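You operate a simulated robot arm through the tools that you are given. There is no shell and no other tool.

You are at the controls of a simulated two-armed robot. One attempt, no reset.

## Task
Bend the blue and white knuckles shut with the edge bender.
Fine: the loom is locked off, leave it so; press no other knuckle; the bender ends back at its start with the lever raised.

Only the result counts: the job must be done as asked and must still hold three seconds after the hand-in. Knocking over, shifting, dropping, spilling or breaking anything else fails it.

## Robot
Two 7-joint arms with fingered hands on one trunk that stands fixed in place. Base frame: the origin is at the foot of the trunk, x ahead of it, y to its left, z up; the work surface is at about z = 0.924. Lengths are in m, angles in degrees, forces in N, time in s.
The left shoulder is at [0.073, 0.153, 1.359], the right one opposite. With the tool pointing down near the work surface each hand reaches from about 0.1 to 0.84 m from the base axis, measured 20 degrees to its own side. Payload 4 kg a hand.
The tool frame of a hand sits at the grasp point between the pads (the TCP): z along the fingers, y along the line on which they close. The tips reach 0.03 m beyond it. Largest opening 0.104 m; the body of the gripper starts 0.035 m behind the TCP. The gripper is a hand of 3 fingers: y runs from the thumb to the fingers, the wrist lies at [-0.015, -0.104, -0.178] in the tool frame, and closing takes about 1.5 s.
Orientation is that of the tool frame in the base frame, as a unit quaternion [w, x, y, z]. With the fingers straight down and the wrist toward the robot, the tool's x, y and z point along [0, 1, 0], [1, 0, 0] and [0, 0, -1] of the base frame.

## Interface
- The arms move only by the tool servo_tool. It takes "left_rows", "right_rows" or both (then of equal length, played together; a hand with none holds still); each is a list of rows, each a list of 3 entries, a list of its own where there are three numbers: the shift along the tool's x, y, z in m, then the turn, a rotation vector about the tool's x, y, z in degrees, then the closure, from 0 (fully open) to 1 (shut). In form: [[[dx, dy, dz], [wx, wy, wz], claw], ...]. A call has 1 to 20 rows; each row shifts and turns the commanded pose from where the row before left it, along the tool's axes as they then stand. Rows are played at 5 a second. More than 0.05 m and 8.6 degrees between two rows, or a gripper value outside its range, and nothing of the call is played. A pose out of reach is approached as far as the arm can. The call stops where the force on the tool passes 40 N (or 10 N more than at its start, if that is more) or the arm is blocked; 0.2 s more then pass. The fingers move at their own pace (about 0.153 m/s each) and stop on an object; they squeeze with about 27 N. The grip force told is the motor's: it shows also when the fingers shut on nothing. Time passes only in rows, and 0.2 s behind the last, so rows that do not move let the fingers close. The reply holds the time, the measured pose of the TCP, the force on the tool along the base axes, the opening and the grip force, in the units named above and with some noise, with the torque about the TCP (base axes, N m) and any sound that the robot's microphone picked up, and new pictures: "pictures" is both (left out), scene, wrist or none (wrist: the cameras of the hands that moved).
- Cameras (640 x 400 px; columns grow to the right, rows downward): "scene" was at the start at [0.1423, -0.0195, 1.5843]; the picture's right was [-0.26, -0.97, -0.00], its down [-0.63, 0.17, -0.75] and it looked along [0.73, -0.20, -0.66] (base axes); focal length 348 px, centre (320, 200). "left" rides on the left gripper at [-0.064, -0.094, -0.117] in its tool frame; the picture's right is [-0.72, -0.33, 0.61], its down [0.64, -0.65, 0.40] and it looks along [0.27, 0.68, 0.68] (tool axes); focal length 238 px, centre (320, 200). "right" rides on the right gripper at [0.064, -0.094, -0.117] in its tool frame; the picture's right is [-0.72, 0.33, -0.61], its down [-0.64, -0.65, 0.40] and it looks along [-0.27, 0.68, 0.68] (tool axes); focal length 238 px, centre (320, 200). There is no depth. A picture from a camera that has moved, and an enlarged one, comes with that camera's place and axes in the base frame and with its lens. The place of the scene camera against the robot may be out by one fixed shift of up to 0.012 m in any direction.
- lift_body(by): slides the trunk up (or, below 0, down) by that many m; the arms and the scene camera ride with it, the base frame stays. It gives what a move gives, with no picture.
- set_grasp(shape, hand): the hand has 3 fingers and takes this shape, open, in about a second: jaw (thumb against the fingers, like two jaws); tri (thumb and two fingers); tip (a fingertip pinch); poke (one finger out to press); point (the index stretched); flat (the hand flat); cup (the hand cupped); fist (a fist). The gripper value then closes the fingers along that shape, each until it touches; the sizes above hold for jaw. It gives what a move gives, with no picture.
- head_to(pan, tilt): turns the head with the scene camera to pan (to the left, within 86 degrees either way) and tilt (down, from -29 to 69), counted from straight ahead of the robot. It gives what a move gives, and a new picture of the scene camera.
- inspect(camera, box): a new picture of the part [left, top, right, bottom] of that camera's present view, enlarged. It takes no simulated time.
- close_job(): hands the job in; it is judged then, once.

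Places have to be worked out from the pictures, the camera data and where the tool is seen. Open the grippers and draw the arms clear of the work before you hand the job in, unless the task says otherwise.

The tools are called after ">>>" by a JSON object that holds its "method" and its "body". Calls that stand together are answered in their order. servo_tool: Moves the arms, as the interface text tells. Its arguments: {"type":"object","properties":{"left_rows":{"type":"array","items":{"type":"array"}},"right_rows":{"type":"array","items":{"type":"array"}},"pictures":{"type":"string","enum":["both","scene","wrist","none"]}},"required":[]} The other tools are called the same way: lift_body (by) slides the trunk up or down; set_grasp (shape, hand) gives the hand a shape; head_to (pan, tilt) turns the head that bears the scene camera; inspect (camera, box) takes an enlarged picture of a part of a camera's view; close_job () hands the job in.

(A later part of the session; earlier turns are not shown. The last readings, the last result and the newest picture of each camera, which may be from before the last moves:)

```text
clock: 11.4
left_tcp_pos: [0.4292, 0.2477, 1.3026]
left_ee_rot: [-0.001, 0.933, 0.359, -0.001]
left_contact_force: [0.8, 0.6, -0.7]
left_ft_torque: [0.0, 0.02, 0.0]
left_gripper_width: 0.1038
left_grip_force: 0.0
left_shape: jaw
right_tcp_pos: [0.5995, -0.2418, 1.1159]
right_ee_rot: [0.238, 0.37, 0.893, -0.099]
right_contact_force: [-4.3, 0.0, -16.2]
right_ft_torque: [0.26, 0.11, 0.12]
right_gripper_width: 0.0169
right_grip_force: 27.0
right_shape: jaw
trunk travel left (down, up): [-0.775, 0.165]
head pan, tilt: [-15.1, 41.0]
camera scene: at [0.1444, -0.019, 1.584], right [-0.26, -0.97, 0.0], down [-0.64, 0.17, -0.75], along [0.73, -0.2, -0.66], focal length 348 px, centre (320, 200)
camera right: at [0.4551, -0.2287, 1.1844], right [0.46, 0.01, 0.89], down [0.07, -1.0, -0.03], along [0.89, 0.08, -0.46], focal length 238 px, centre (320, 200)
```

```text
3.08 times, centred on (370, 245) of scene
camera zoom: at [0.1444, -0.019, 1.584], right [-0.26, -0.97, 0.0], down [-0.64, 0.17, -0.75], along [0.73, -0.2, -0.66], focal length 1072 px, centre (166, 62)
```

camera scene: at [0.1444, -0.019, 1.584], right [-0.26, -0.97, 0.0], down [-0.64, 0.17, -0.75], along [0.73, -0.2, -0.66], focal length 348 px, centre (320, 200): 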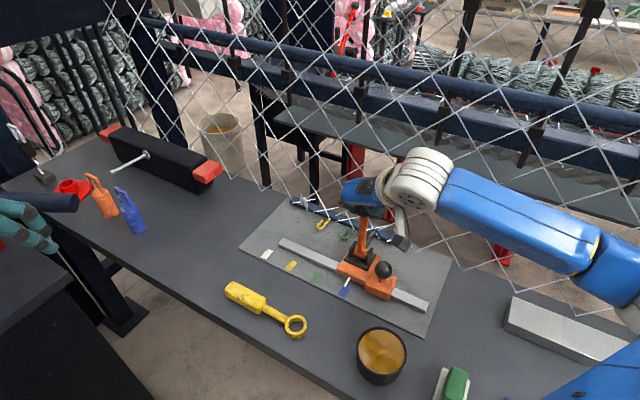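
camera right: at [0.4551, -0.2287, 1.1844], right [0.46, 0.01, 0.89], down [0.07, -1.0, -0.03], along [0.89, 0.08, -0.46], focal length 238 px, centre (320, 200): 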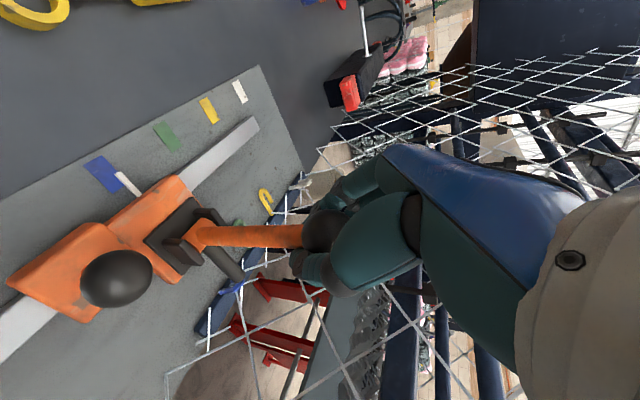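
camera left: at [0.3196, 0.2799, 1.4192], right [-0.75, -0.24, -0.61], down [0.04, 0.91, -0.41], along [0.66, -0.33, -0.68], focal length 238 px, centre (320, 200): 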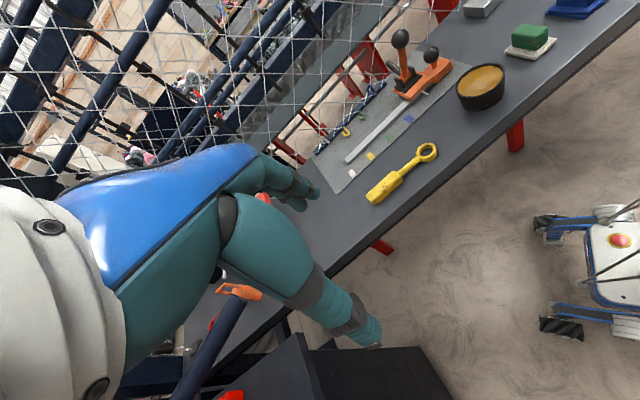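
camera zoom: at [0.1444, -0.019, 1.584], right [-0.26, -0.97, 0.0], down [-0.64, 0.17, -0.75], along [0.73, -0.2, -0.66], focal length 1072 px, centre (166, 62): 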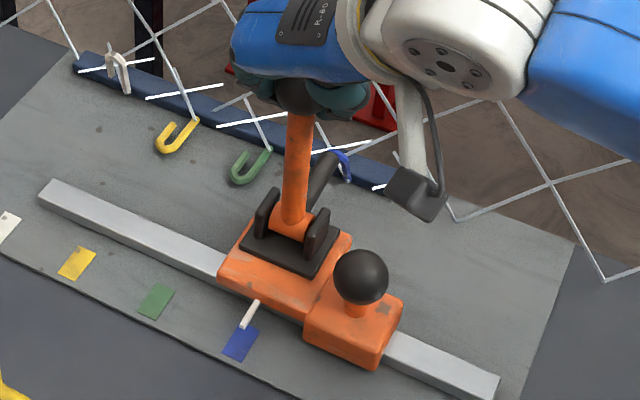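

The lever is close to upright and the rod is nearing the blue knuckle. I'll continue over the top with a slight downward arc.

>>> {"method": "servo_tool", "body": {"right_rows": [[[-0.0067, 0, 0.005], [0, 0, 0], 1], [[-0.0067, 0, 0.005], [0, 0, 0], 1], [[-0.0067, 0, 0.005], [0, 0, 0], 1]]}}

>>> {"method": "inspect", "body": {"camera": "left", "box": [340, 30, 450, 140]}}

>>> {"method": "inspect", "body": {"camera": "scene", "box": [310, 180, 430, 310]}}

>>> {"method": "inspect", "body": {"camera": "right", "box": [80, 130, 340, 350]}}

```text
clock: 12.2
left_tcp_pos: [0.4306, 0.2496, 1.3034]
left_ee_rot: [0.0, 0.934, 0.358, 0.0]
left_contact_force: [0.6, -0.4, -0.2]
left_ft_torque: [-0.02, 0.03, -0.02]
left_gripper_width: 0.1037
left_grip_force: 0.1
left_shape: jaw
right_tcp_pos: [0.6176, -0.2586, 1.112]
right_ee_rot: [0.238, 0.369, 0.893, -0.098]
right_contact_force: [-4.9, 1.9, -12.2]
right_ft_torque: [0.11, 0.14, 0.07]
right_gripper_width: 0.0172
right_grip_force: 27.0
right_shape: jaw
trunk travel left (down, up): [-0.775, 0.165]
head pan, tilt: [-15.1, 41.0]
camera scene: at [0.1437, -0.0182, 1.5841], right [-0.26, -0.97, 0.0], down [-0.64, 0.17, -0.75], along [0.73, -0.2, -0.66], focal length 348 px, centre (320, 200)
camera right: at [0.4728, -0.2453, 1.1823], right [0.46, 0.01, 0.89], down [0.07, -1.0, -0.03], along [0.89, 0.08, -0.45], focal length 238 px, centre (320, 200)
```

scene: 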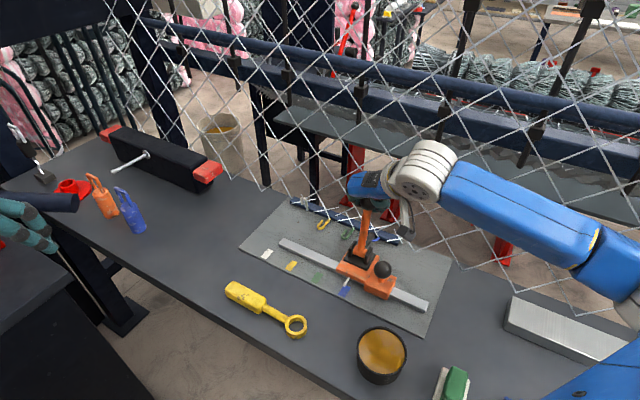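
right: 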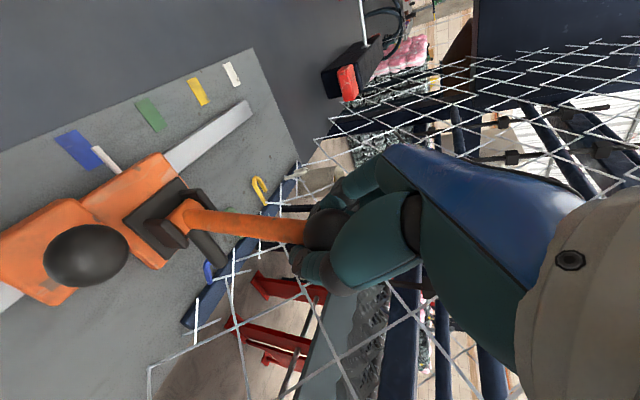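

```text
3.64 times, centred on (395, 85) of left
camera zoom: at [0.3189, 0.2774, 1.4199], right [-0.75, -0.24, -0.61], down [0.04, 0.91, -0.4], along [0.66, -0.33, -0.68], focal length 867 px, centre (47, 618)
```

zoom: 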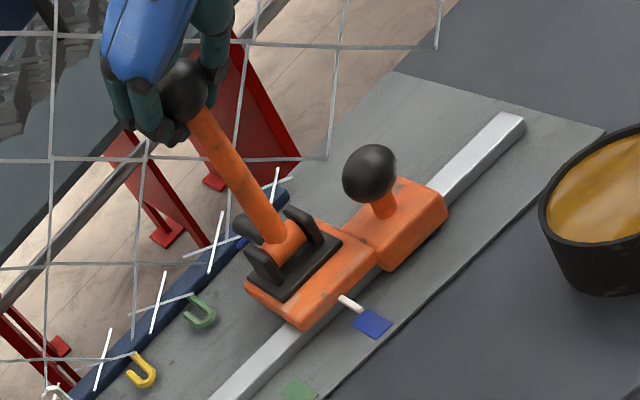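

```text
3.08 times, centred on (370, 245) of scene
camera zoom: at [0.1437, -0.0182, 1.5841], right [-0.26, -0.97, 0.0], down [-0.64, 0.17, -0.75], along [0.73, -0.2, -0.66], focal length 1072 px, centre (166, 62)
```

zoom: 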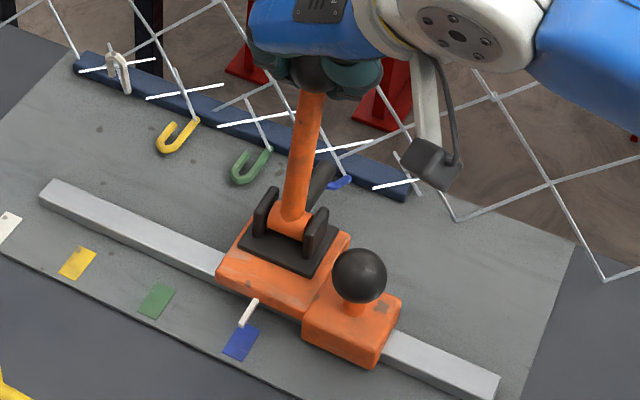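

```text
1.82 times, centred on (210, 240) of right
camera zoom: at [0.4728, -0.2453, 1.1823], right [0.46, 0.01, 0.89], down [0.07, -1.0, -0.03], along [0.89, 0.08, -0.45], focal length 433 px, centre (520, 127)
```

zoom: 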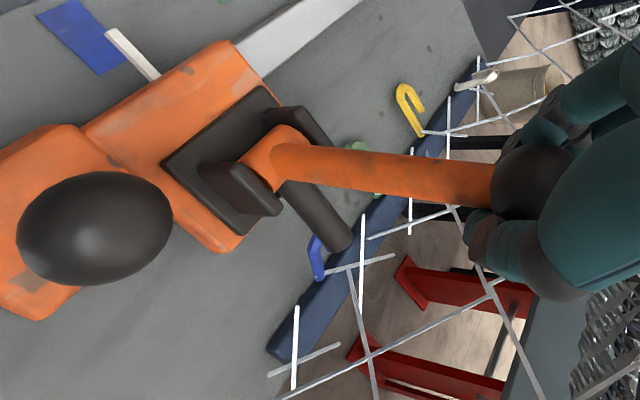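

The blue knuckle is folding down under the rod, with moderate force and the pointer still on blue. I'll continue another ~10°, watching for the lever's end stop.

>>> {"method": "servo_tool", "body": {"right_rows": [[[-0.0058, 0, 0.006], [0, 0, 0], 1], [[-0.0058, 0, 0.006], [0, 0, 0], 1], [[-0.0058, 0, 0.006], [0, 0, 0], 1]]}}

>>> {"method": "inspect", "body": {"camera": "left", "box": [340, 30, 450, 140]}}

>>> {"method": "inspect", "body": {"camera": "scene", "box": [310, 180, 430, 310]}}

>>> {"method": "inspect", "body": {"camera": "right", "box": [80, 130, 340, 350]}}

```text
clock: 13.0
left_tcp_pos: [0.4288, 0.2506, 1.3033]
left_ee_rot: [0.0, 0.933, 0.359, 0.0]
left_contact_force: [-0.5, -0.4, 0.4]
left_ft_torque: [0.02, 0.0, -0.03]
left_gripper_width: 0.1037
left_grip_force: 0.1
left_shape: jaw
right_tcp_pos: [0.6343, -0.2757, 1.1057]
right_ee_rot: [0.239, 0.37, 0.892, -0.098]
right_contact_force: [-5.8, 2.8, -10.2]
right_ft_torque: [0.11, 0.22, -0.03]
right_gripper_width: 0.0176
right_grip_force: 26.8
right_shape: jaw
trunk travel left (down, up): [-0.775, 0.165]
head pan, tilt: [-15.1, 41.0]
camera scene: at [0.1427, -0.0173, 1.5842], right [-0.26, -0.97, 0.0], down [-0.63, 0.17, -0.75], along [0.73, -0.2, -0.66], focal length 348 px, centre (320, 200)
camera right: at [0.4901, -0.2622, 1.1751], right [0.46, 0.01, 0.89], down [0.07, -1.0, -0.03], along [0.89, 0.08, -0.45], focal length 238 px, centre (320, 200)
```

scene: 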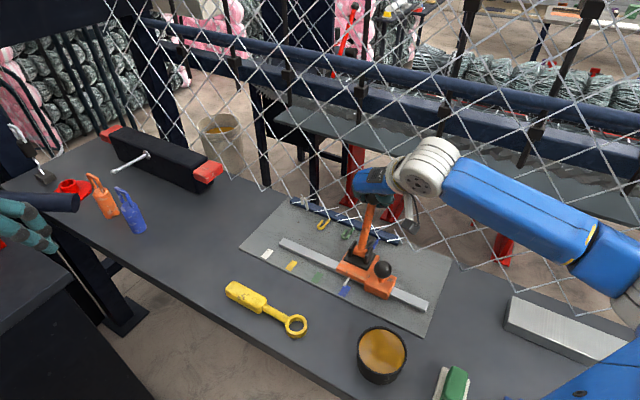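
right: 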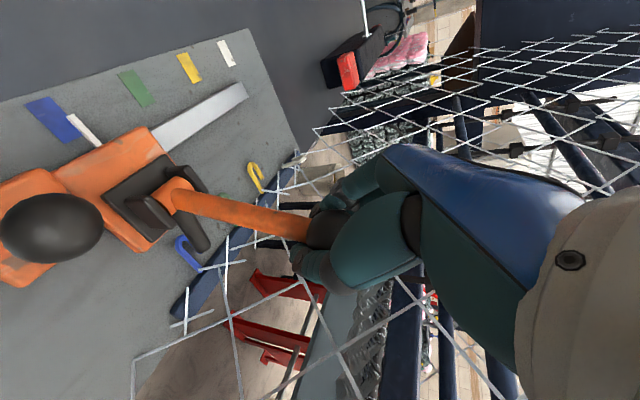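

```text
3.64 times, centred on (395, 85) of left
camera zoom: at [0.3181, 0.2783, 1.4199], right [-0.75, -0.24, -0.61], down [0.04, 0.91, -0.4], along [0.66, -0.33, -0.68], focal length 867 px, centre (47, 618)
```

zoom: 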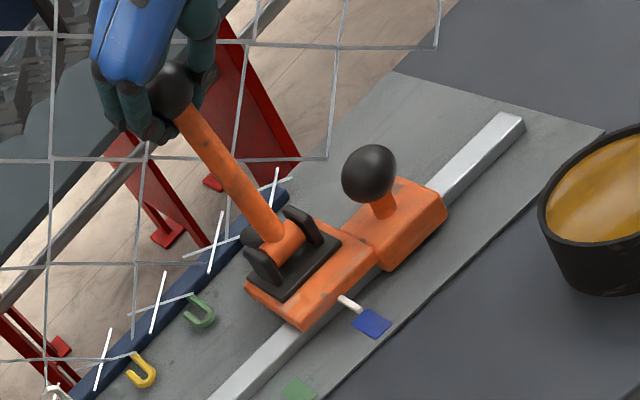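

```text
3.08 times, centred on (370, 245) of scene
camera zoom: at [0.1427, -0.0173, 1.5842], right [-0.26, -0.97, 0.0], down [-0.63, 0.17, -0.75], along [0.73, -0.2, -0.66], focal length 1072 px, centre (166, 62)
```

zoom: 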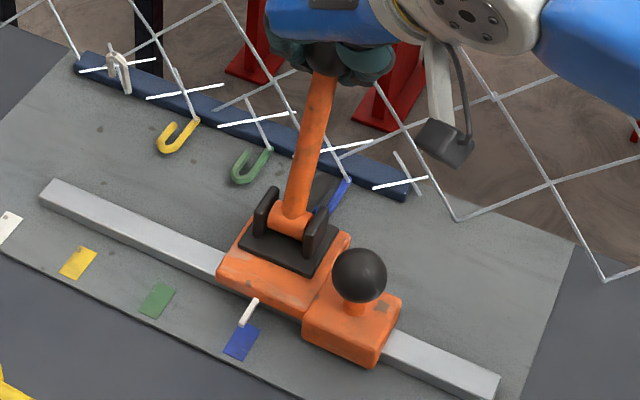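

```text
1.82 times, centred on (210, 240) of right
camera zoom: at [0.4901, -0.2622, 1.1751], right [0.46, 0.01, 0.89], down [0.07, -1.0, -0.03], along [0.89, 0.08, -0.45], focal length 433 px, centre (520, 127)
```

zoom: 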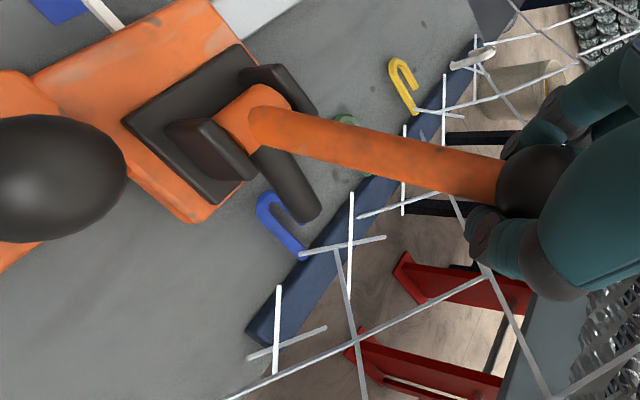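

The blue knuckle now lies nearly as flat as the yellow and green ones, and no stop has been felt yet. I'll press a bit further in smaller steps, looking for a force rise.

>>> {"method": "servo_tool", "body": {"right_rows": [[[-0.004, 0, 0.0052], [0, 0, 0], 1], [[-0.004, 0, 0.0052], [0, 0, 0], 1]]}}

>>> {"method": "inspect", "body": {"camera": "scene", "box": [310, 180, 430, 310]}}

>>> {"method": "inspect", "body": {"camera": "right", "box": [80, 130, 340, 350]}}

```text
clock: 13.6
left_tcp_pos: [0.4287, 0.25, 1.3031]
left_ee_rot: [0.0, 0.934, 0.358, 0.0]
left_contact_force: [0.2, -0.3, -0.4]
left_ft_torque: [-0.01, -0.04, 0.02]
left_gripper_width: 0.1038
left_grip_force: 0.0
left_shape: jaw
right_tcp_pos: [0.6439, -0.2838, 1.1013]
right_ee_rot: [0.239, 0.371, 0.892, -0.099]
right_contact_force: [-6.4, 3.5, -8.6]
right_ft_torque: [0.05, 0.23, 0.03]
right_gripper_width: 0.0177
right_grip_force: 26.8
right_shape: jaw
trunk travel left (down, up): [-0.775, 0.165]
head pan, tilt: [-15.1, 41.0]
camera scene: at [0.1423, -0.0169, 1.5843], right [-0.26, -0.97, 0.0], down [-0.63, 0.17, -0.75], along [0.73, -0.2, -0.66], focal length 348 px, centre (320, 200)
camera right: at [0.4985, -0.2695, 1.1698], right [0.45, 0.01, 0.89], down [0.07, -1.0, -0.03], along [0.89, 0.08, -0.45], focal length 238 px, centre (320, 200)
```

scene: 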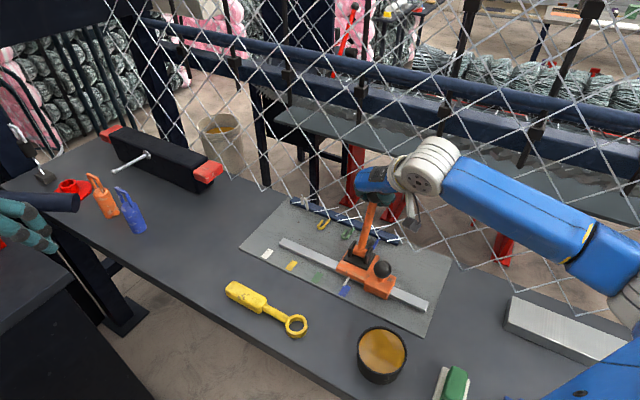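
right: 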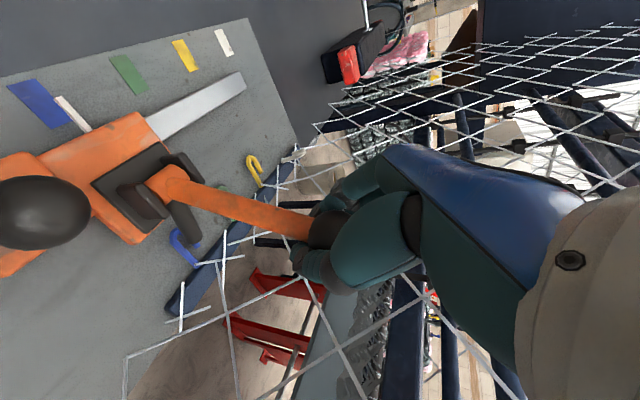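

```text
3.08 times, centred on (370, 245) of scene
camera zoom: at [0.1423, -0.0169, 1.5843], right [-0.26, -0.97, 0.0], down [-0.63, 0.17, -0.75], along [0.73, -0.2, -0.66], focal length 1072 px, centre (166, 62)
```

zoom: 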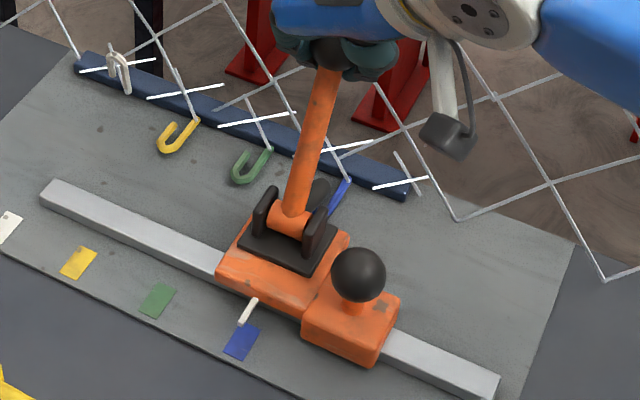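

```text
1.82 times, centred on (210, 240) of right
camera zoom: at [0.4985, -0.2695, 1.1698], right [0.45, 0.01, 0.89], down [0.07, -1.0, -0.03], along [0.89, 0.08, -0.45], focal length 433 px, centre (520, 127)
```

zoom: 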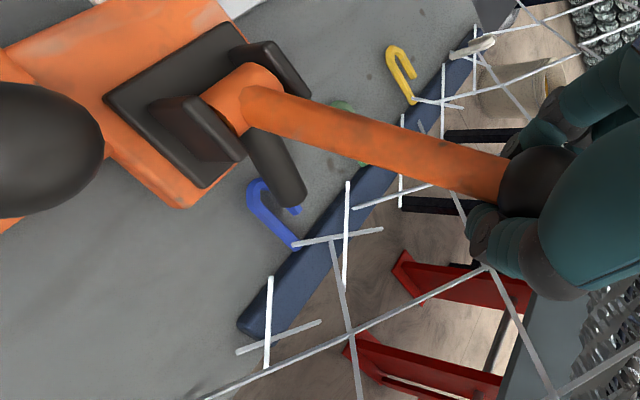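

No stop yet and the lever is about 20° past upright; the hook under the rod now matches the closed ones. I'll go a little further to find the end of travel, still well short of the mesh.

>>> {"method": "servo_tool", "body": {"right_rows": [[[-0.0033, 0, 0.0045], [0, 0, 0], 1], [[-0.0033, 0, 0.0045], [0, 0, 0], 1], [[0, 0, 0], [0, 0, 0], 1]]}}

>>> {"method": "inspect", "body": {"camera": "left", "box": [340, 30, 450, 140]}}

>>> {"method": "inspect", "body": {"camera": "right", "box": [80, 130, 340, 350]}}

```text
clock: 14.4
left_tcp_pos: [0.4283, 0.2532, 1.3027]
left_ee_rot: [0.001, 0.934, 0.358, 0.0]
left_contact_force: [-0.8, 0.9, 1.4]
left_ft_torque: [0.0, -0.02, -0.02]
left_gripper_width: 0.1038
left_grip_force: 0.0
left_shape: jaw
right_tcp_pos: [0.6483, -0.286, 1.0975]
right_ee_rot: [0.239, 0.37, 0.892, -0.1]
right_contact_force: [-11.6, 8.5, -8.3]
right_ft_torque: [0.05, 0.23, 0.08]
right_gripper_width: 0.0175
right_grip_force: 27.0
right_shape: jaw
trunk travel left (down, up): [-0.775, 0.165]
head pan, tilt: [-15.1, 41.0]
camera scene: at [0.1403, -0.0129, 1.5845], right [-0.26, -0.97, 0.0], down [-0.63, 0.17, -0.76], along [0.73, -0.2, -0.66], focal length 348 px, centre (320, 200)
camera right: at [0.5033, -0.2737, 1.1669], right [0.45, 0.01, 0.89], down [0.07, -1.0, -0.03], along [0.89, 0.08, -0.45], focal length 238 px, centre (320, 200)
```

scene: 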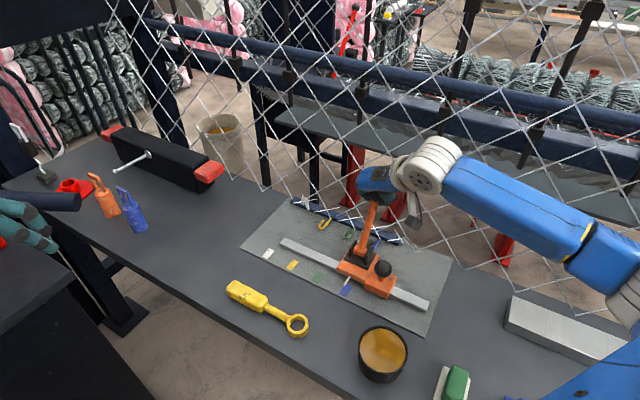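
right: 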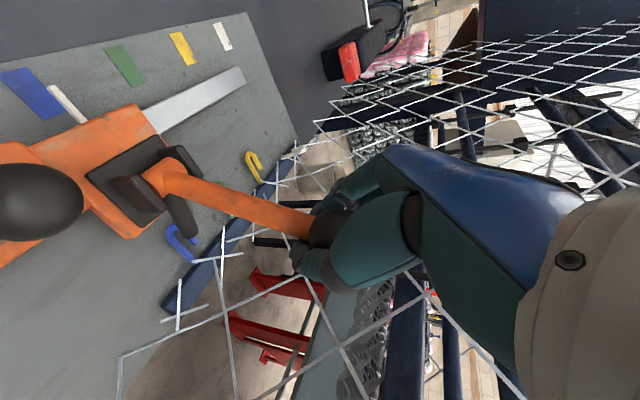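

```text
3.64 times, centred on (395, 85) of left
camera zoom: at [0.3162, 0.2822, 1.4195], right [-0.75, -0.24, -0.61], down [0.04, 0.91, -0.41], along [0.66, -0.33, -0.68], focal length 867 px, centre (47, 618)
```

zoom: 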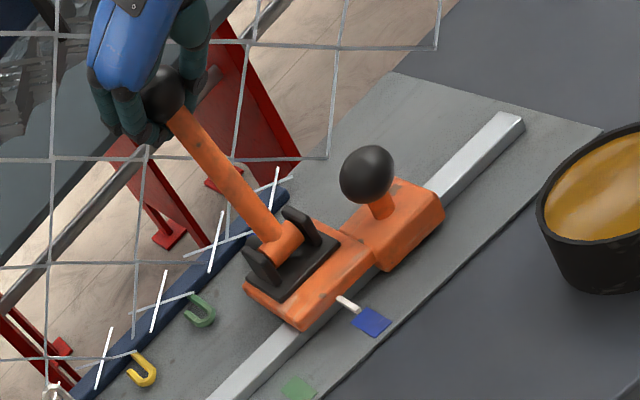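

```text
1.82 times, centred on (210, 240) of right
camera zoom: at [0.5033, -0.2737, 1.1669], right [0.45, 0.01, 0.89], down [0.07, -1.0, -0.03], along [0.89, 0.08, -0.45], focal length 433 px, centre (520, 127)
```

zoom: 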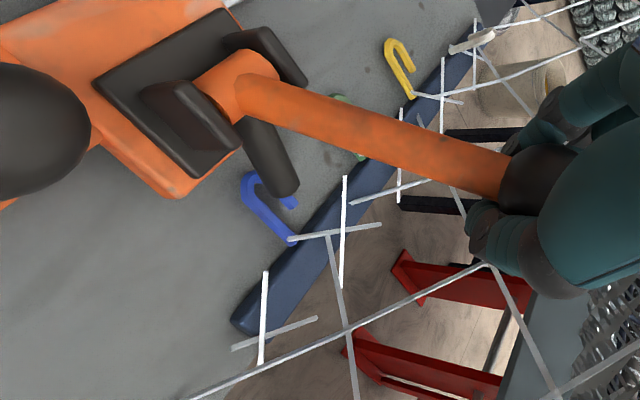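

Resistance has risen to about 14 N against the push and the hand is falling short of the command, so the lever is at or near its stop. I'll push one small step more to be sure it is fully down.

>>> {"method": "servo_tool", "body": {"right_rows": [[[-0.003, 0, 0.0035], [0, 0, 0], 1], [[-0.002, 0, 0.003], [0, 0, 0], 1], [[0, 0, 0], [0, 0, 0], 1]], "pictures": "none"}}

>>> {"method": "inspect", "body": {"camera": "right", "box": [80, 130, 340, 350]}}

>>> {"method": "inspect", "body": {"camera": "scene", "box": [310, 180, 430, 310]}}

```text
clock: 15.2
left_tcp_pos: [0.4236, 0.2552, 1.3034]
left_ee_rot: [0.003, 0.934, 0.358, 0.0]
left_contact_force: [0.3, -0.4, 0.7]
left_ft_torque: [-0.01, 0.0, 0.01]
left_gripper_width: 0.1037
left_grip_force: 0.1
left_shape: jaw
right_tcp_pos: [0.6519, -0.2912, 1.0967]
right_ee_rot: [0.24, 0.369, 0.892, -0.1]
right_contact_force: [-21.3, 19.2, -6.8]
right_ft_torque: [-0.01, 0.14, 0.13]
right_gripper_width: 0.0169
right_grip_force: 26.7
right_shape: jaw
trunk travel left (down, up): [-0.775, 0.165]
head pan, tilt: [-15.1, 41.0]
```

```text
1.82 times, centred on (210, 240) of right
camera zoom: at [0.5063, -0.2778, 1.1656], right [0.45, 0.01, 0.89], down [0.08, -1.0, -0.03], along [0.89, 0.08, -0.45], focal length 433 px, centre (520, 127)
```

zoom: 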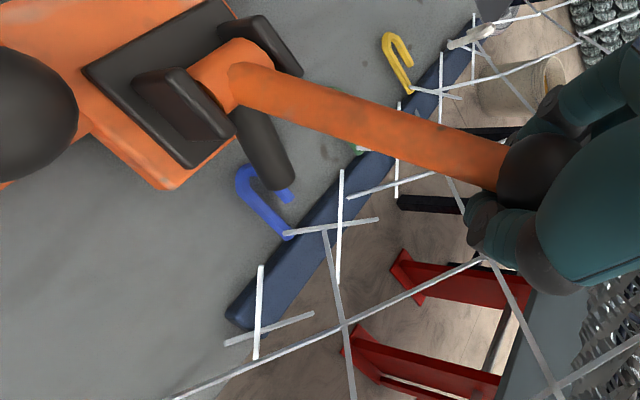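

```text
3.08 times, centred on (370, 245) of scene
camera zoom: at [0.1359, -0.0081, 1.5849], right [-0.26, -0.97, 0.01], down [-0.63, 0.17, -0.76], along [0.73, -0.2, -0.65], focal length 1072 px, centre (166, 62)
```

zoom: 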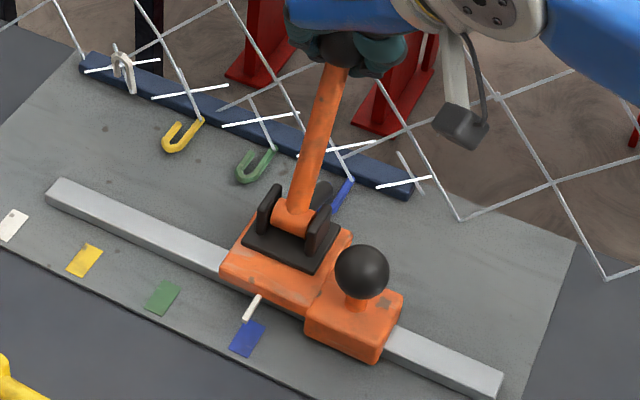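

The force reached about 29 N against the push with almost no motion, so the lever is at its stop and the blue knuckle lies closed. I'll swing the lever back along the same path.

>>> {"method": "servo_tool", "body": {"right_rows": [[[0.005, 0, -0.0065], [0, 0, 0], 1], [[0.0066, 0, -0.009], [0, 0, 0], 1], [[0.008, 0, -0.0104], [0, 0, 0], 1], [[0.0058, 0, -0.006], [0, 0, 0], 1], [[0.0058, 0, -0.006], [0, 0, 0], 1], [[0.0058, 0, -0.006], [0, 0, 0], 1], [[0.0067, 0, -0.005], [0, 0, 0], 1], [[0.0067, 0, -0.005], [0, 0, 0], 1], [[0.0067, 0, -0.005], [0, 0, 0], 1]]}}

>>> {"method": "inspect", "body": {"camera": "scene", "box": [310, 180, 430, 310]}}

>>> {"method": "inspect", "body": {"camera": "right", "box": [80, 130, 340, 350]}}

```text
clock: 17.2
left_tcp_pos: [0.4367, 0.2446, 1.3011]
left_ee_rot: [-0.001, 0.933, 0.359, -0.002]
left_contact_force: [0.6, -0.2, 1.0]
left_ft_torque: [-0.03, 0.03, 0.0]
left_gripper_width: 0.1039
left_grip_force: 0.1
left_shape: jaw
right_tcp_pos: [0.6048, -0.2448, 1.1127]
right_ee_rot: [0.235, 0.371, 0.893, -0.1]
right_contact_force: [4.7, -3.4, -28.5]
right_ft_torque: [-0.48, -0.21, -0.09]
right_gripper_width: 0.0168
right_grip_force: 26.7
right_shape: jaw
trunk travel left (down, up): [-0.775, 0.165]
head pan, tilt: [-15.1, 41.0]
camera scene: at [0.1511, -0.0225, 1.5831], right [-0.26, -0.97, 0.0], down [-0.64, 0.17, -0.75], along [0.72, -0.2, -0.66], focal length 348 px, centre (320, 200)
camera right: at [0.4593, -0.2316, 1.1818], right [0.46, 0.0, 0.89], down [0.07, -1.0, -0.03], along [0.88, 0.08, -0.46], focal length 238 px, centre (320, 200)
```

scene: 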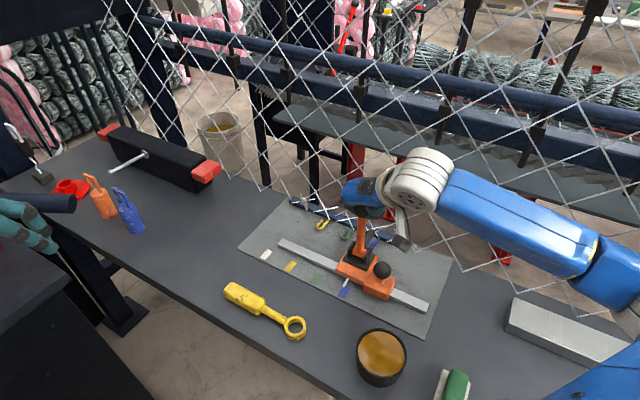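
right: 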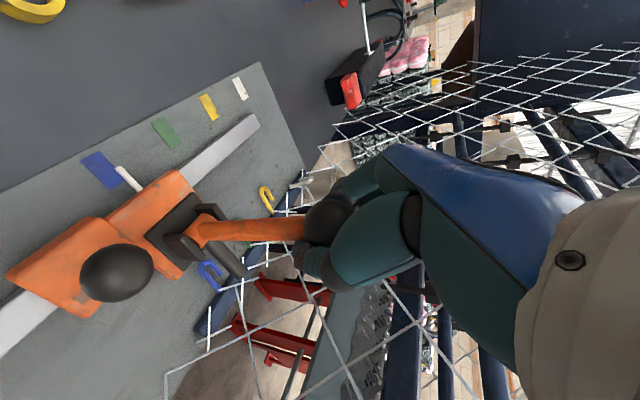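

```text
3.08 times, centred on (370, 245) of scene
camera zoom: at [0.1511, -0.0225, 1.5831], right [-0.26, -0.97, 0.0], down [-0.64, 0.17, -0.75], along [0.72, -0.2, -0.66], focal length 1072 px, centre (166, 62)
```

zoom: 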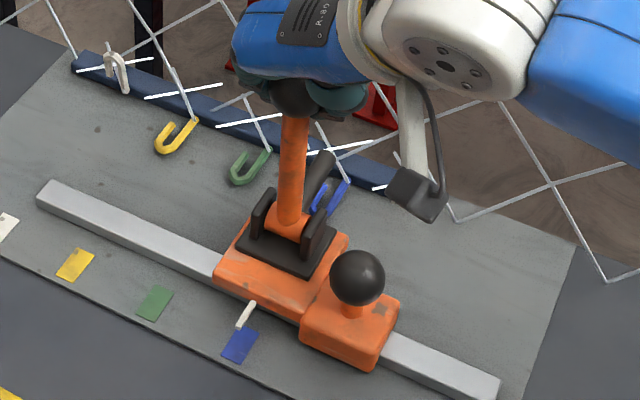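

```text
1.82 times, centred on (210, 240) of right
camera zoom: at [0.4593, -0.2316, 1.1818], right [0.46, 0.0, 0.89], down [0.07, -1.0, -0.03], along [0.88, 0.08, -0.46], focal length 433 px, centre (520, 127)
```

zoom: 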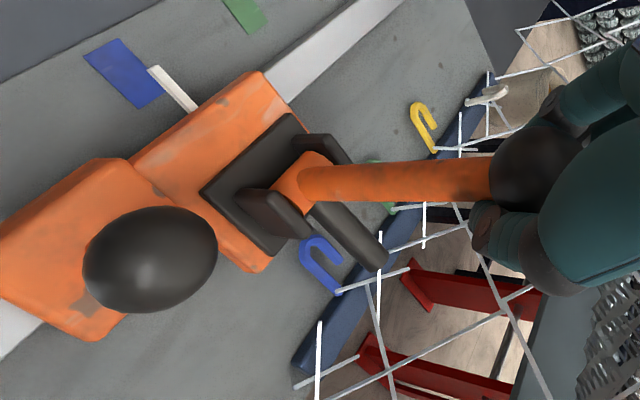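

Blue stays bent flat after release. The hand is pulling up 28 N on the ball, so I'll ease down 5 mm and continue swinging the lever back.

>>> {"method": "servo_tool", "body": {"right_rows": [[[0.0025, 0, 0.0043], [0, 0, 0], 1], [[0.0076, 0, -0.0038], [0, 0, 0], 1], [[0.0076, 0, -0.0038], [0, 0, 0], 1], [[0.0076, 0, -0.0038], [0, 0, 0], 1]], "pictures": "none"}}

```text
clock: 18.2
left_tcp_pos: [0.4339, 0.2464, 1.3031]
left_ee_rot: [-0.001, 0.933, 0.359, -0.002]
left_contact_force: [0.4, 0.4, -0.3]
left_ft_torque: [-0.02, -0.01, 0.01]
left_gripper_width: 0.1038
left_grip_force: 0.1
left_shape: jaw
right_tcp_pos: [0.5851, -0.2261, 1.1072]
right_ee_rot: [0.237, 0.37, 0.893, -0.099]
right_contact_force: [7.6, -6.0, -14.8]
right_ft_torque: [-0.44, -0.32, -0.16]
right_gripper_width: 0.0166
right_grip_force: 26.9
right_shape: jaw
trunk travel left (down, up): [-0.775, 0.165]
head pan, tilt: [-15.1, 41.0]
```

The force is down to about 18 N and the lever follows. I'll swing the remaining ~11° back toward the raised stop and look.

>>> {"method": "servo_tool", "body": {"right_rows": [[[0.0092, 0, -0.0012], [0, 0, 0], 1], [[0.0092, 0, -0.0012], [0, 0, 0], 1], [[0.0092, 0, -0.0012], [0, 0, 0], 1], [[0, 0, 0], [0, 0, 0], 1]]}}

>>> {"method": "inspect", "body": {"camera": "scene", "box": [310, 180, 430, 310]}}

>>> {"method": "inspect", "body": {"camera": "left", "box": [340, 20, 480, 160]}}

```text
clock: 19.3
left_tcp_pos: [0.434, 0.2448, 1.3015]
left_ee_rot: [-0.002, 0.933, 0.36, 0.0]
left_contact_force: [0.2, -0.1, 0.5]
left_ft_torque: [-0.04, 0.01, 0.02]
left_gripper_width: 0.1039
left_grip_force: 0.1
left_shape: jaw
right_tcp_pos: [0.5715, -0.2164, 1.1024]
right_ee_rot: [0.248, 0.376, 0.886, -0.105]
right_contact_force: [19.6, -23.0, -3.9]
right_ft_torque: [-0.14, -0.37, -0.11]
right_gripper_width: 0.0152
right_grip_force: 26.8
right_shape: jaw
trunk travel left (down, up): [-0.775, 0.165]
head pan, tilt: [-15.1, 41.0]
stopped in row 4 (right hand): the force on the tool passed its limit at 41 N (the readings are from after the stop); the commanded pose is now the measured one
camera scene: at [0.1488, -0.0279, 1.5832], right [-0.26, -0.97, 0.0], down [-0.64, 0.18, -0.75], along [0.72, -0.19, -0.66], focal length 348 px, centre (320, 200)
camera right: at [0.4249, -0.199, 1.1692], right [0.44, 0.01, 0.9], down [0.06, -1.0, -0.01], along [0.9, 0.06, -0.44], focal length 238 px, centre (320, 200)
```

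scene: 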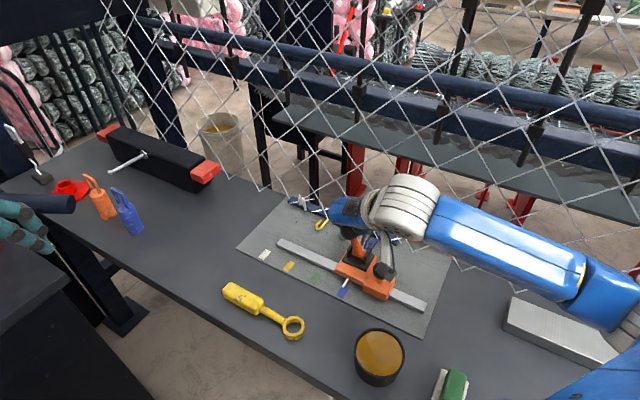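
right: 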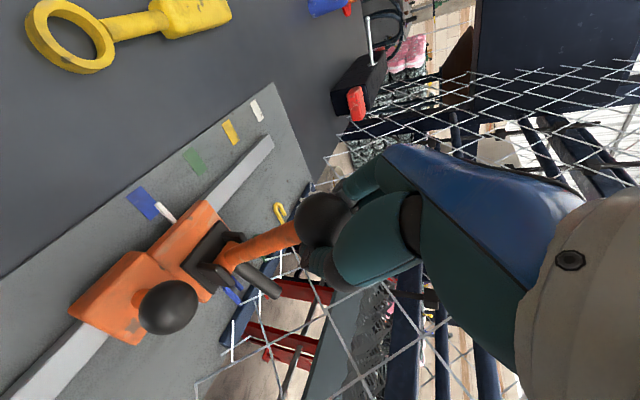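

```text
3.08 times, centred on (370, 245) of scene
camera zoom: at [0.1488, -0.0279, 1.5832], right [-0.26, -0.97, 0.0], down [-0.64, 0.18, -0.75], along [0.72, -0.19, -0.66], focal length 1072 px, centre (166, 62)
```

zoom: 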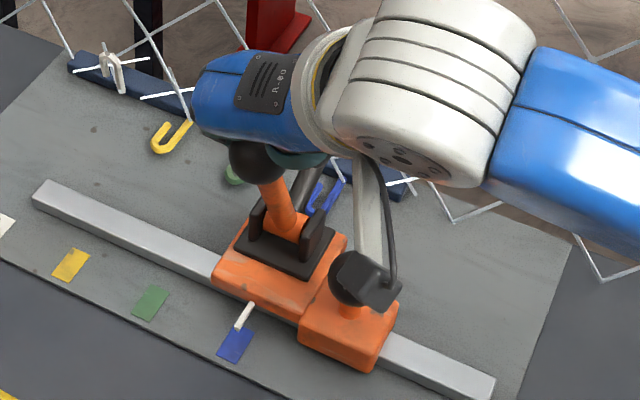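

```text
2.86 times, centred on (410, 90) of left
camera zoom: at [0.3228, 0.2722, 1.4203], right [-0.75, -0.24, -0.61], down [0.04, 0.92, -0.4], along [0.66, -0.32, -0.68], focal length 681 px, centre (63, 514)
```

zoom: 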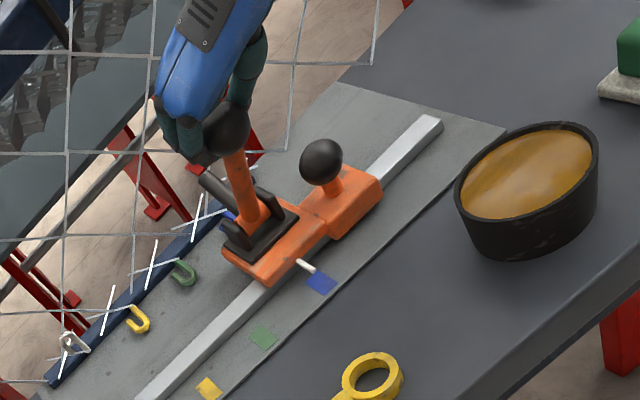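

The lever is back against its raised stop (the 41 N stop came from pushing on it), and the ball has shifted a little in the hand. I'll open the fingers to relieve the load and re-measure the ball.

>>> {"method": "servo_tool", "body": {"right_rows": [[[0, 0, 0], [0, 0, 0], 0.7], [[0, 0, 0], [0, 0, 0], 0.4], [[0, 0, 0], [0, 0, 0], 0], [[0, 0, 0], [0, 0, 0], 0], [[0, 0, 0], [0, 0, 0], 0]]}}

>>> {"method": "inspect", "body": {"camera": "left", "box": [340, 20, 480, 160]}}

>>> {"method": "inspect", "body": {"camera": "scene", "box": [310, 180, 430, 310]}}

```text
clock: 20.5
left_tcp_pos: [0.4259, 0.2474, 1.3044]
left_ee_rot: [0.0, 0.934, 0.357, 0.001]
left_contact_force: [0.3, -0.4, 0.2]
left_ft_torque: [0.04, -0.02, 0.02]
left_gripper_width: 0.1038
left_grip_force: 0.0
left_shape: jaw
right_tcp_pos: [0.5633, -0.2084, 1.105]
right_ee_rot: [0.249, 0.372, 0.889, -0.099]
right_contact_force: [0.2, -0.4, -0.3]
right_ft_torque: [0.03, -0.03, 0.03]
right_gripper_width: 0.1039
right_grip_force: 0.1
right_shape: jaw
trunk travel left (down, up): [-0.775, 0.165]
head pan, tilt: [-15.1, 41.0]
camera scene: at [0.1402, -0.0223, 1.5845], right [-0.26, -0.97, 0.0], down [-0.63, 0.17, -0.75], along [0.73, -0.2, -0.66], focal length 348 px, centre (320, 200)
camera right: at [0.4172, -0.1941, 1.1722], right [0.44, 0.01, 0.9], down [0.07, -1.0, -0.02], along [0.9, 0.07, -0.44], focal length 238 px, centre (320, 200)
```

scene: 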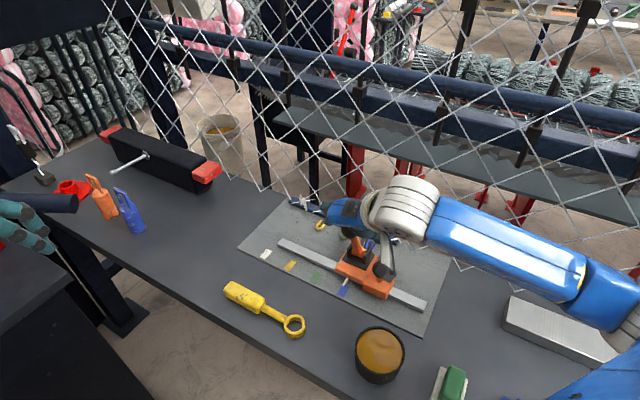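
right: 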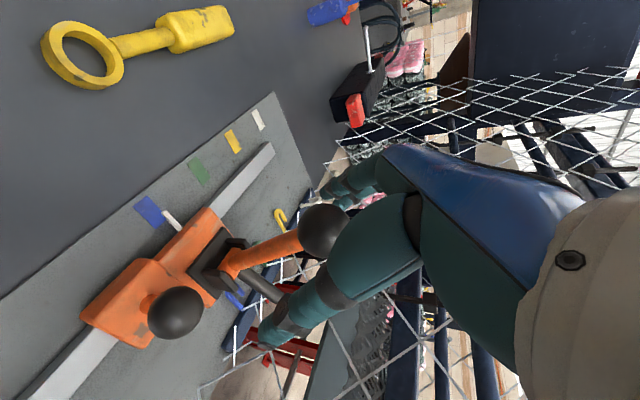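

```text
2.86 times, centred on (410, 90) of left
camera zoom: at [0.3144, 0.2757, 1.4217], right [-0.75, -0.24, -0.62], down [0.04, 0.91, -0.4], along [0.66, -0.33, -0.68], focal length 681 px, centre (63, 514)
```

zoom: 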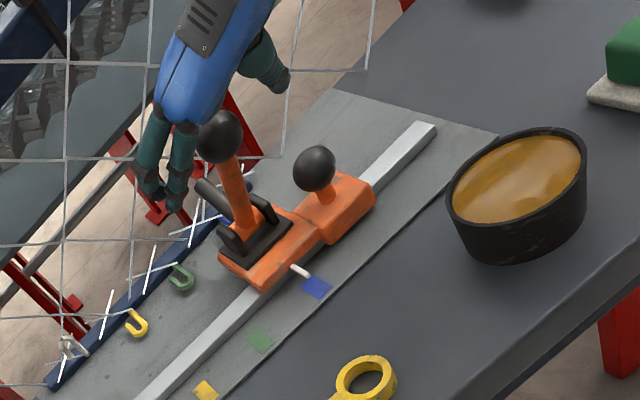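

```text
3.08 times, centred on (370, 245) of scene
camera zoom: at [0.1402, -0.0223, 1.5845], right [-0.26, -0.97, 0.0], down [-0.63, 0.17, -0.75], along [0.73, -0.2, -0.66], focal length 1072 px, centre (166, 62)
```

zoom: 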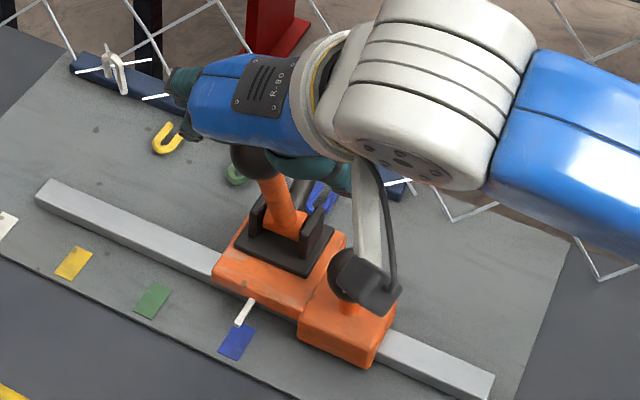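

The lever stays raised and the ball is where expected, about [0.565, -0.205, 1.103], with the pointer on blue. I'll trim 3 mm along the rail and re-grasp the ball for the slide to white.

>>> {"method": "servo_tool", "body": {"right_rows": [[[0, 0.003, 0], [0, 0, 0], 0.2], [[0, 0, 0], [0, 0, 0], 0.5], [[0, 0, 0], [0, 0, 0], 0.7], [[0, 0, 0], [0, 0, 0], 0.85], [[0, 0, 0], [0, 0, 0], 1], [[0, 0, 0], [0, 0, 0], 1], [[0, 0, 0], [0, 0, 0], 1]], "pictures": "none"}}

>>> {"method": "inspect", "body": {"camera": "left", "box": [340, 20, 480, 160]}}

>>> {"method": "inspect", "body": {"camera": "right", "box": [60, 80, 400, 380]}}

```text
clock: 22.1
left_tcp_pos: [0.4286, 0.2502, 1.3035]
left_ee_rot: [0.0, 0.933, 0.359, 0.001]
left_contact_force: [0.6, -0.6, 0.3]
left_ft_torque: [-0.01, 0.0, 0.01]
left_gripper_width: 0.1038
left_grip_force: 0.0
left_shape: jaw
right_tcp_pos: [0.5683, -0.2059, 1.1053]
right_ee_rot: [0.247, 0.372, 0.889, -0.1]
right_contact_force: [1.5, -4.2, -7.3]
right_ft_torque: [0.18, -0.16, 0.13]
right_gripper_width: 0.0162
right_grip_force: 27.4
right_shape: jaw
trunk travel left (down, up): [-0.775, 0.165]
head pan, tilt: [-15.1, 41.0]
```

```text
2.86 times, centred on (410, 90) of left
camera zoom: at [0.3178, 0.278, 1.4204], right [-0.75, -0.24, -0.61], down [0.04, 0.91, -0.4], along [0.66, -0.33, -0.68], focal length 681 px, centre (63, 514)
```

zoom: 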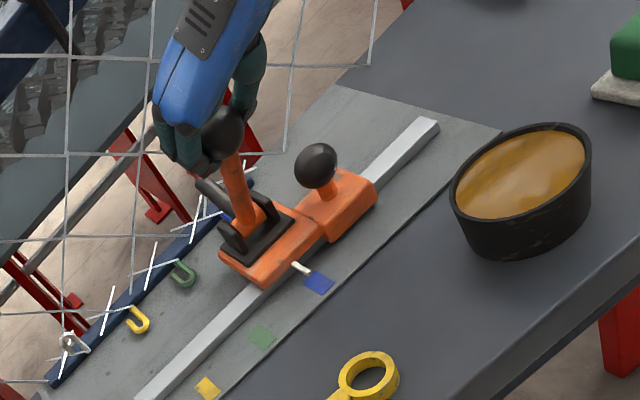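

```text
1.33 times, centred on (230, 230) of right
camera zoom: at [0.4218, -0.1905, 1.1709], right [0.44, 0.01, 0.9], down [0.07, -1.0, -0.02], along [0.9, 0.07, -0.44], focal length 318 px, centre (440, 160)
```

zoom: 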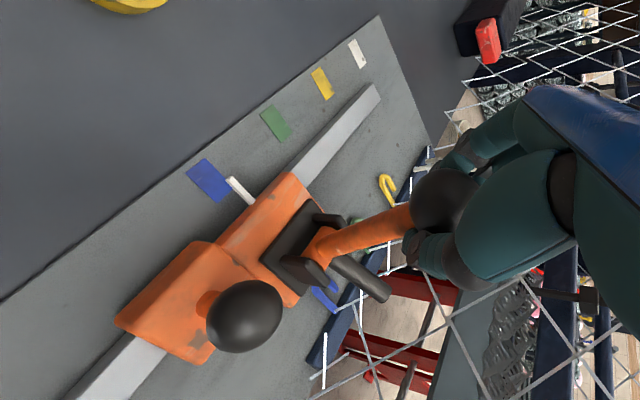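

Grip is firm at 27 N and the pointer is still on blue. I'll slide toward white, about half the way first, with the lever raised.

>>> {"method": "servo_tool", "body": {"right_rows": [[[0, 0.014, 0], [0, 0, 0], 1], [[0, 0.014, 0], [0, 0, 0], 1], [[0, 0.014, 0], [0, 0, 0], 1], [[0, 0.014, 0], [0, 0, 0], 1], [[0, 0.014, 0], [0, 0, 0], 1], [[0, 0.014, 0], [0, 0, 0], 1], [[0, 0.014, 0], [0, 0, 0], 1]]}}

>>> {"method": "inspect", "body": {"camera": "left", "box": [300, 20, 480, 200]}}

```text
clock: 23.7
left_tcp_pos: [0.4313, 0.2503, 1.3034]
left_ee_rot: [0.0, 0.933, 0.359, 0.0]
left_contact_force: [-0.4, 0.9, 0.1]
left_ft_torque: [0.02, -0.03, 0.02]
left_gripper_width: 0.1038
left_grip_force: 0.1
left_shape: jaw
right_tcp_pos: [0.6389, -0.1359, 1.105]
right_ee_rot: [0.247, 0.373, 0.889, -0.101]
right_contact_force: [1.4, -4.6, -11.5]
right_ft_torque: [0.21, -0.12, 0.13]
right_gripper_width: 0.0161
right_grip_force: 26.8
right_shape: jaw
trunk travel left (down, up): [-0.775, 0.165]
head pan, tilt: [-15.1, 41.0]
camera scene: at [0.1466, -0.0188, 1.5838], right [-0.26, -0.97, 0.0], down [-0.64, 0.17, -0.75], along [0.73, -0.2, -0.66], focal length 348 px, centre (320, 200)
camera right: at [0.4928, -0.1205, 1.1715], right [0.44, 0.01, 0.9], down [0.07, -1.0, -0.02], along [0.89, 0.07, -0.44], focal length 238 px, centre (320, 200)
```

scene: 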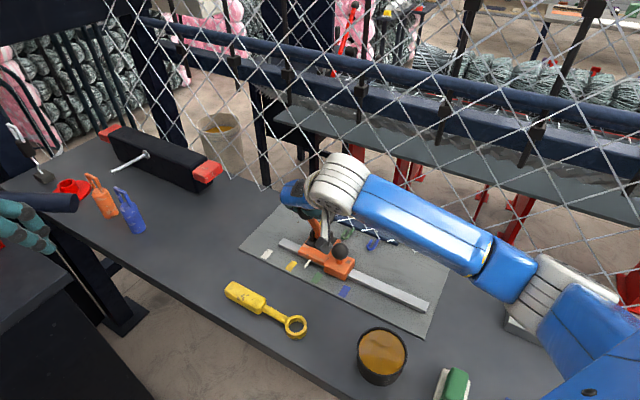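
right: 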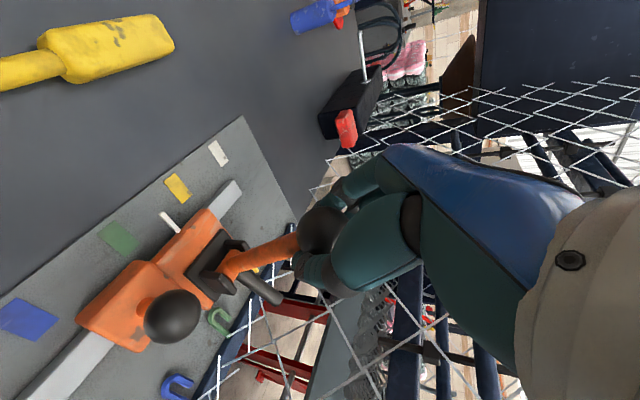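

```text
2.22 times, centred on (390, 110) of left
camera zoom: at [0.3198, 0.2782, 1.4199], right [-0.75, -0.24, -0.61], down [0.04, 0.91, -0.4], along [0.66, -0.33, -0.68], focal length 530 px, centre (164, 400)
```

zoom: 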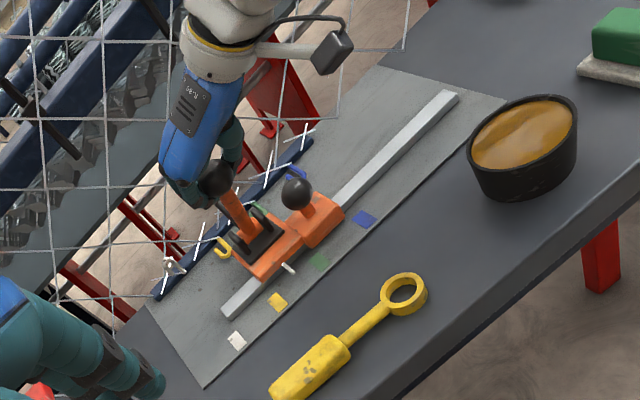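

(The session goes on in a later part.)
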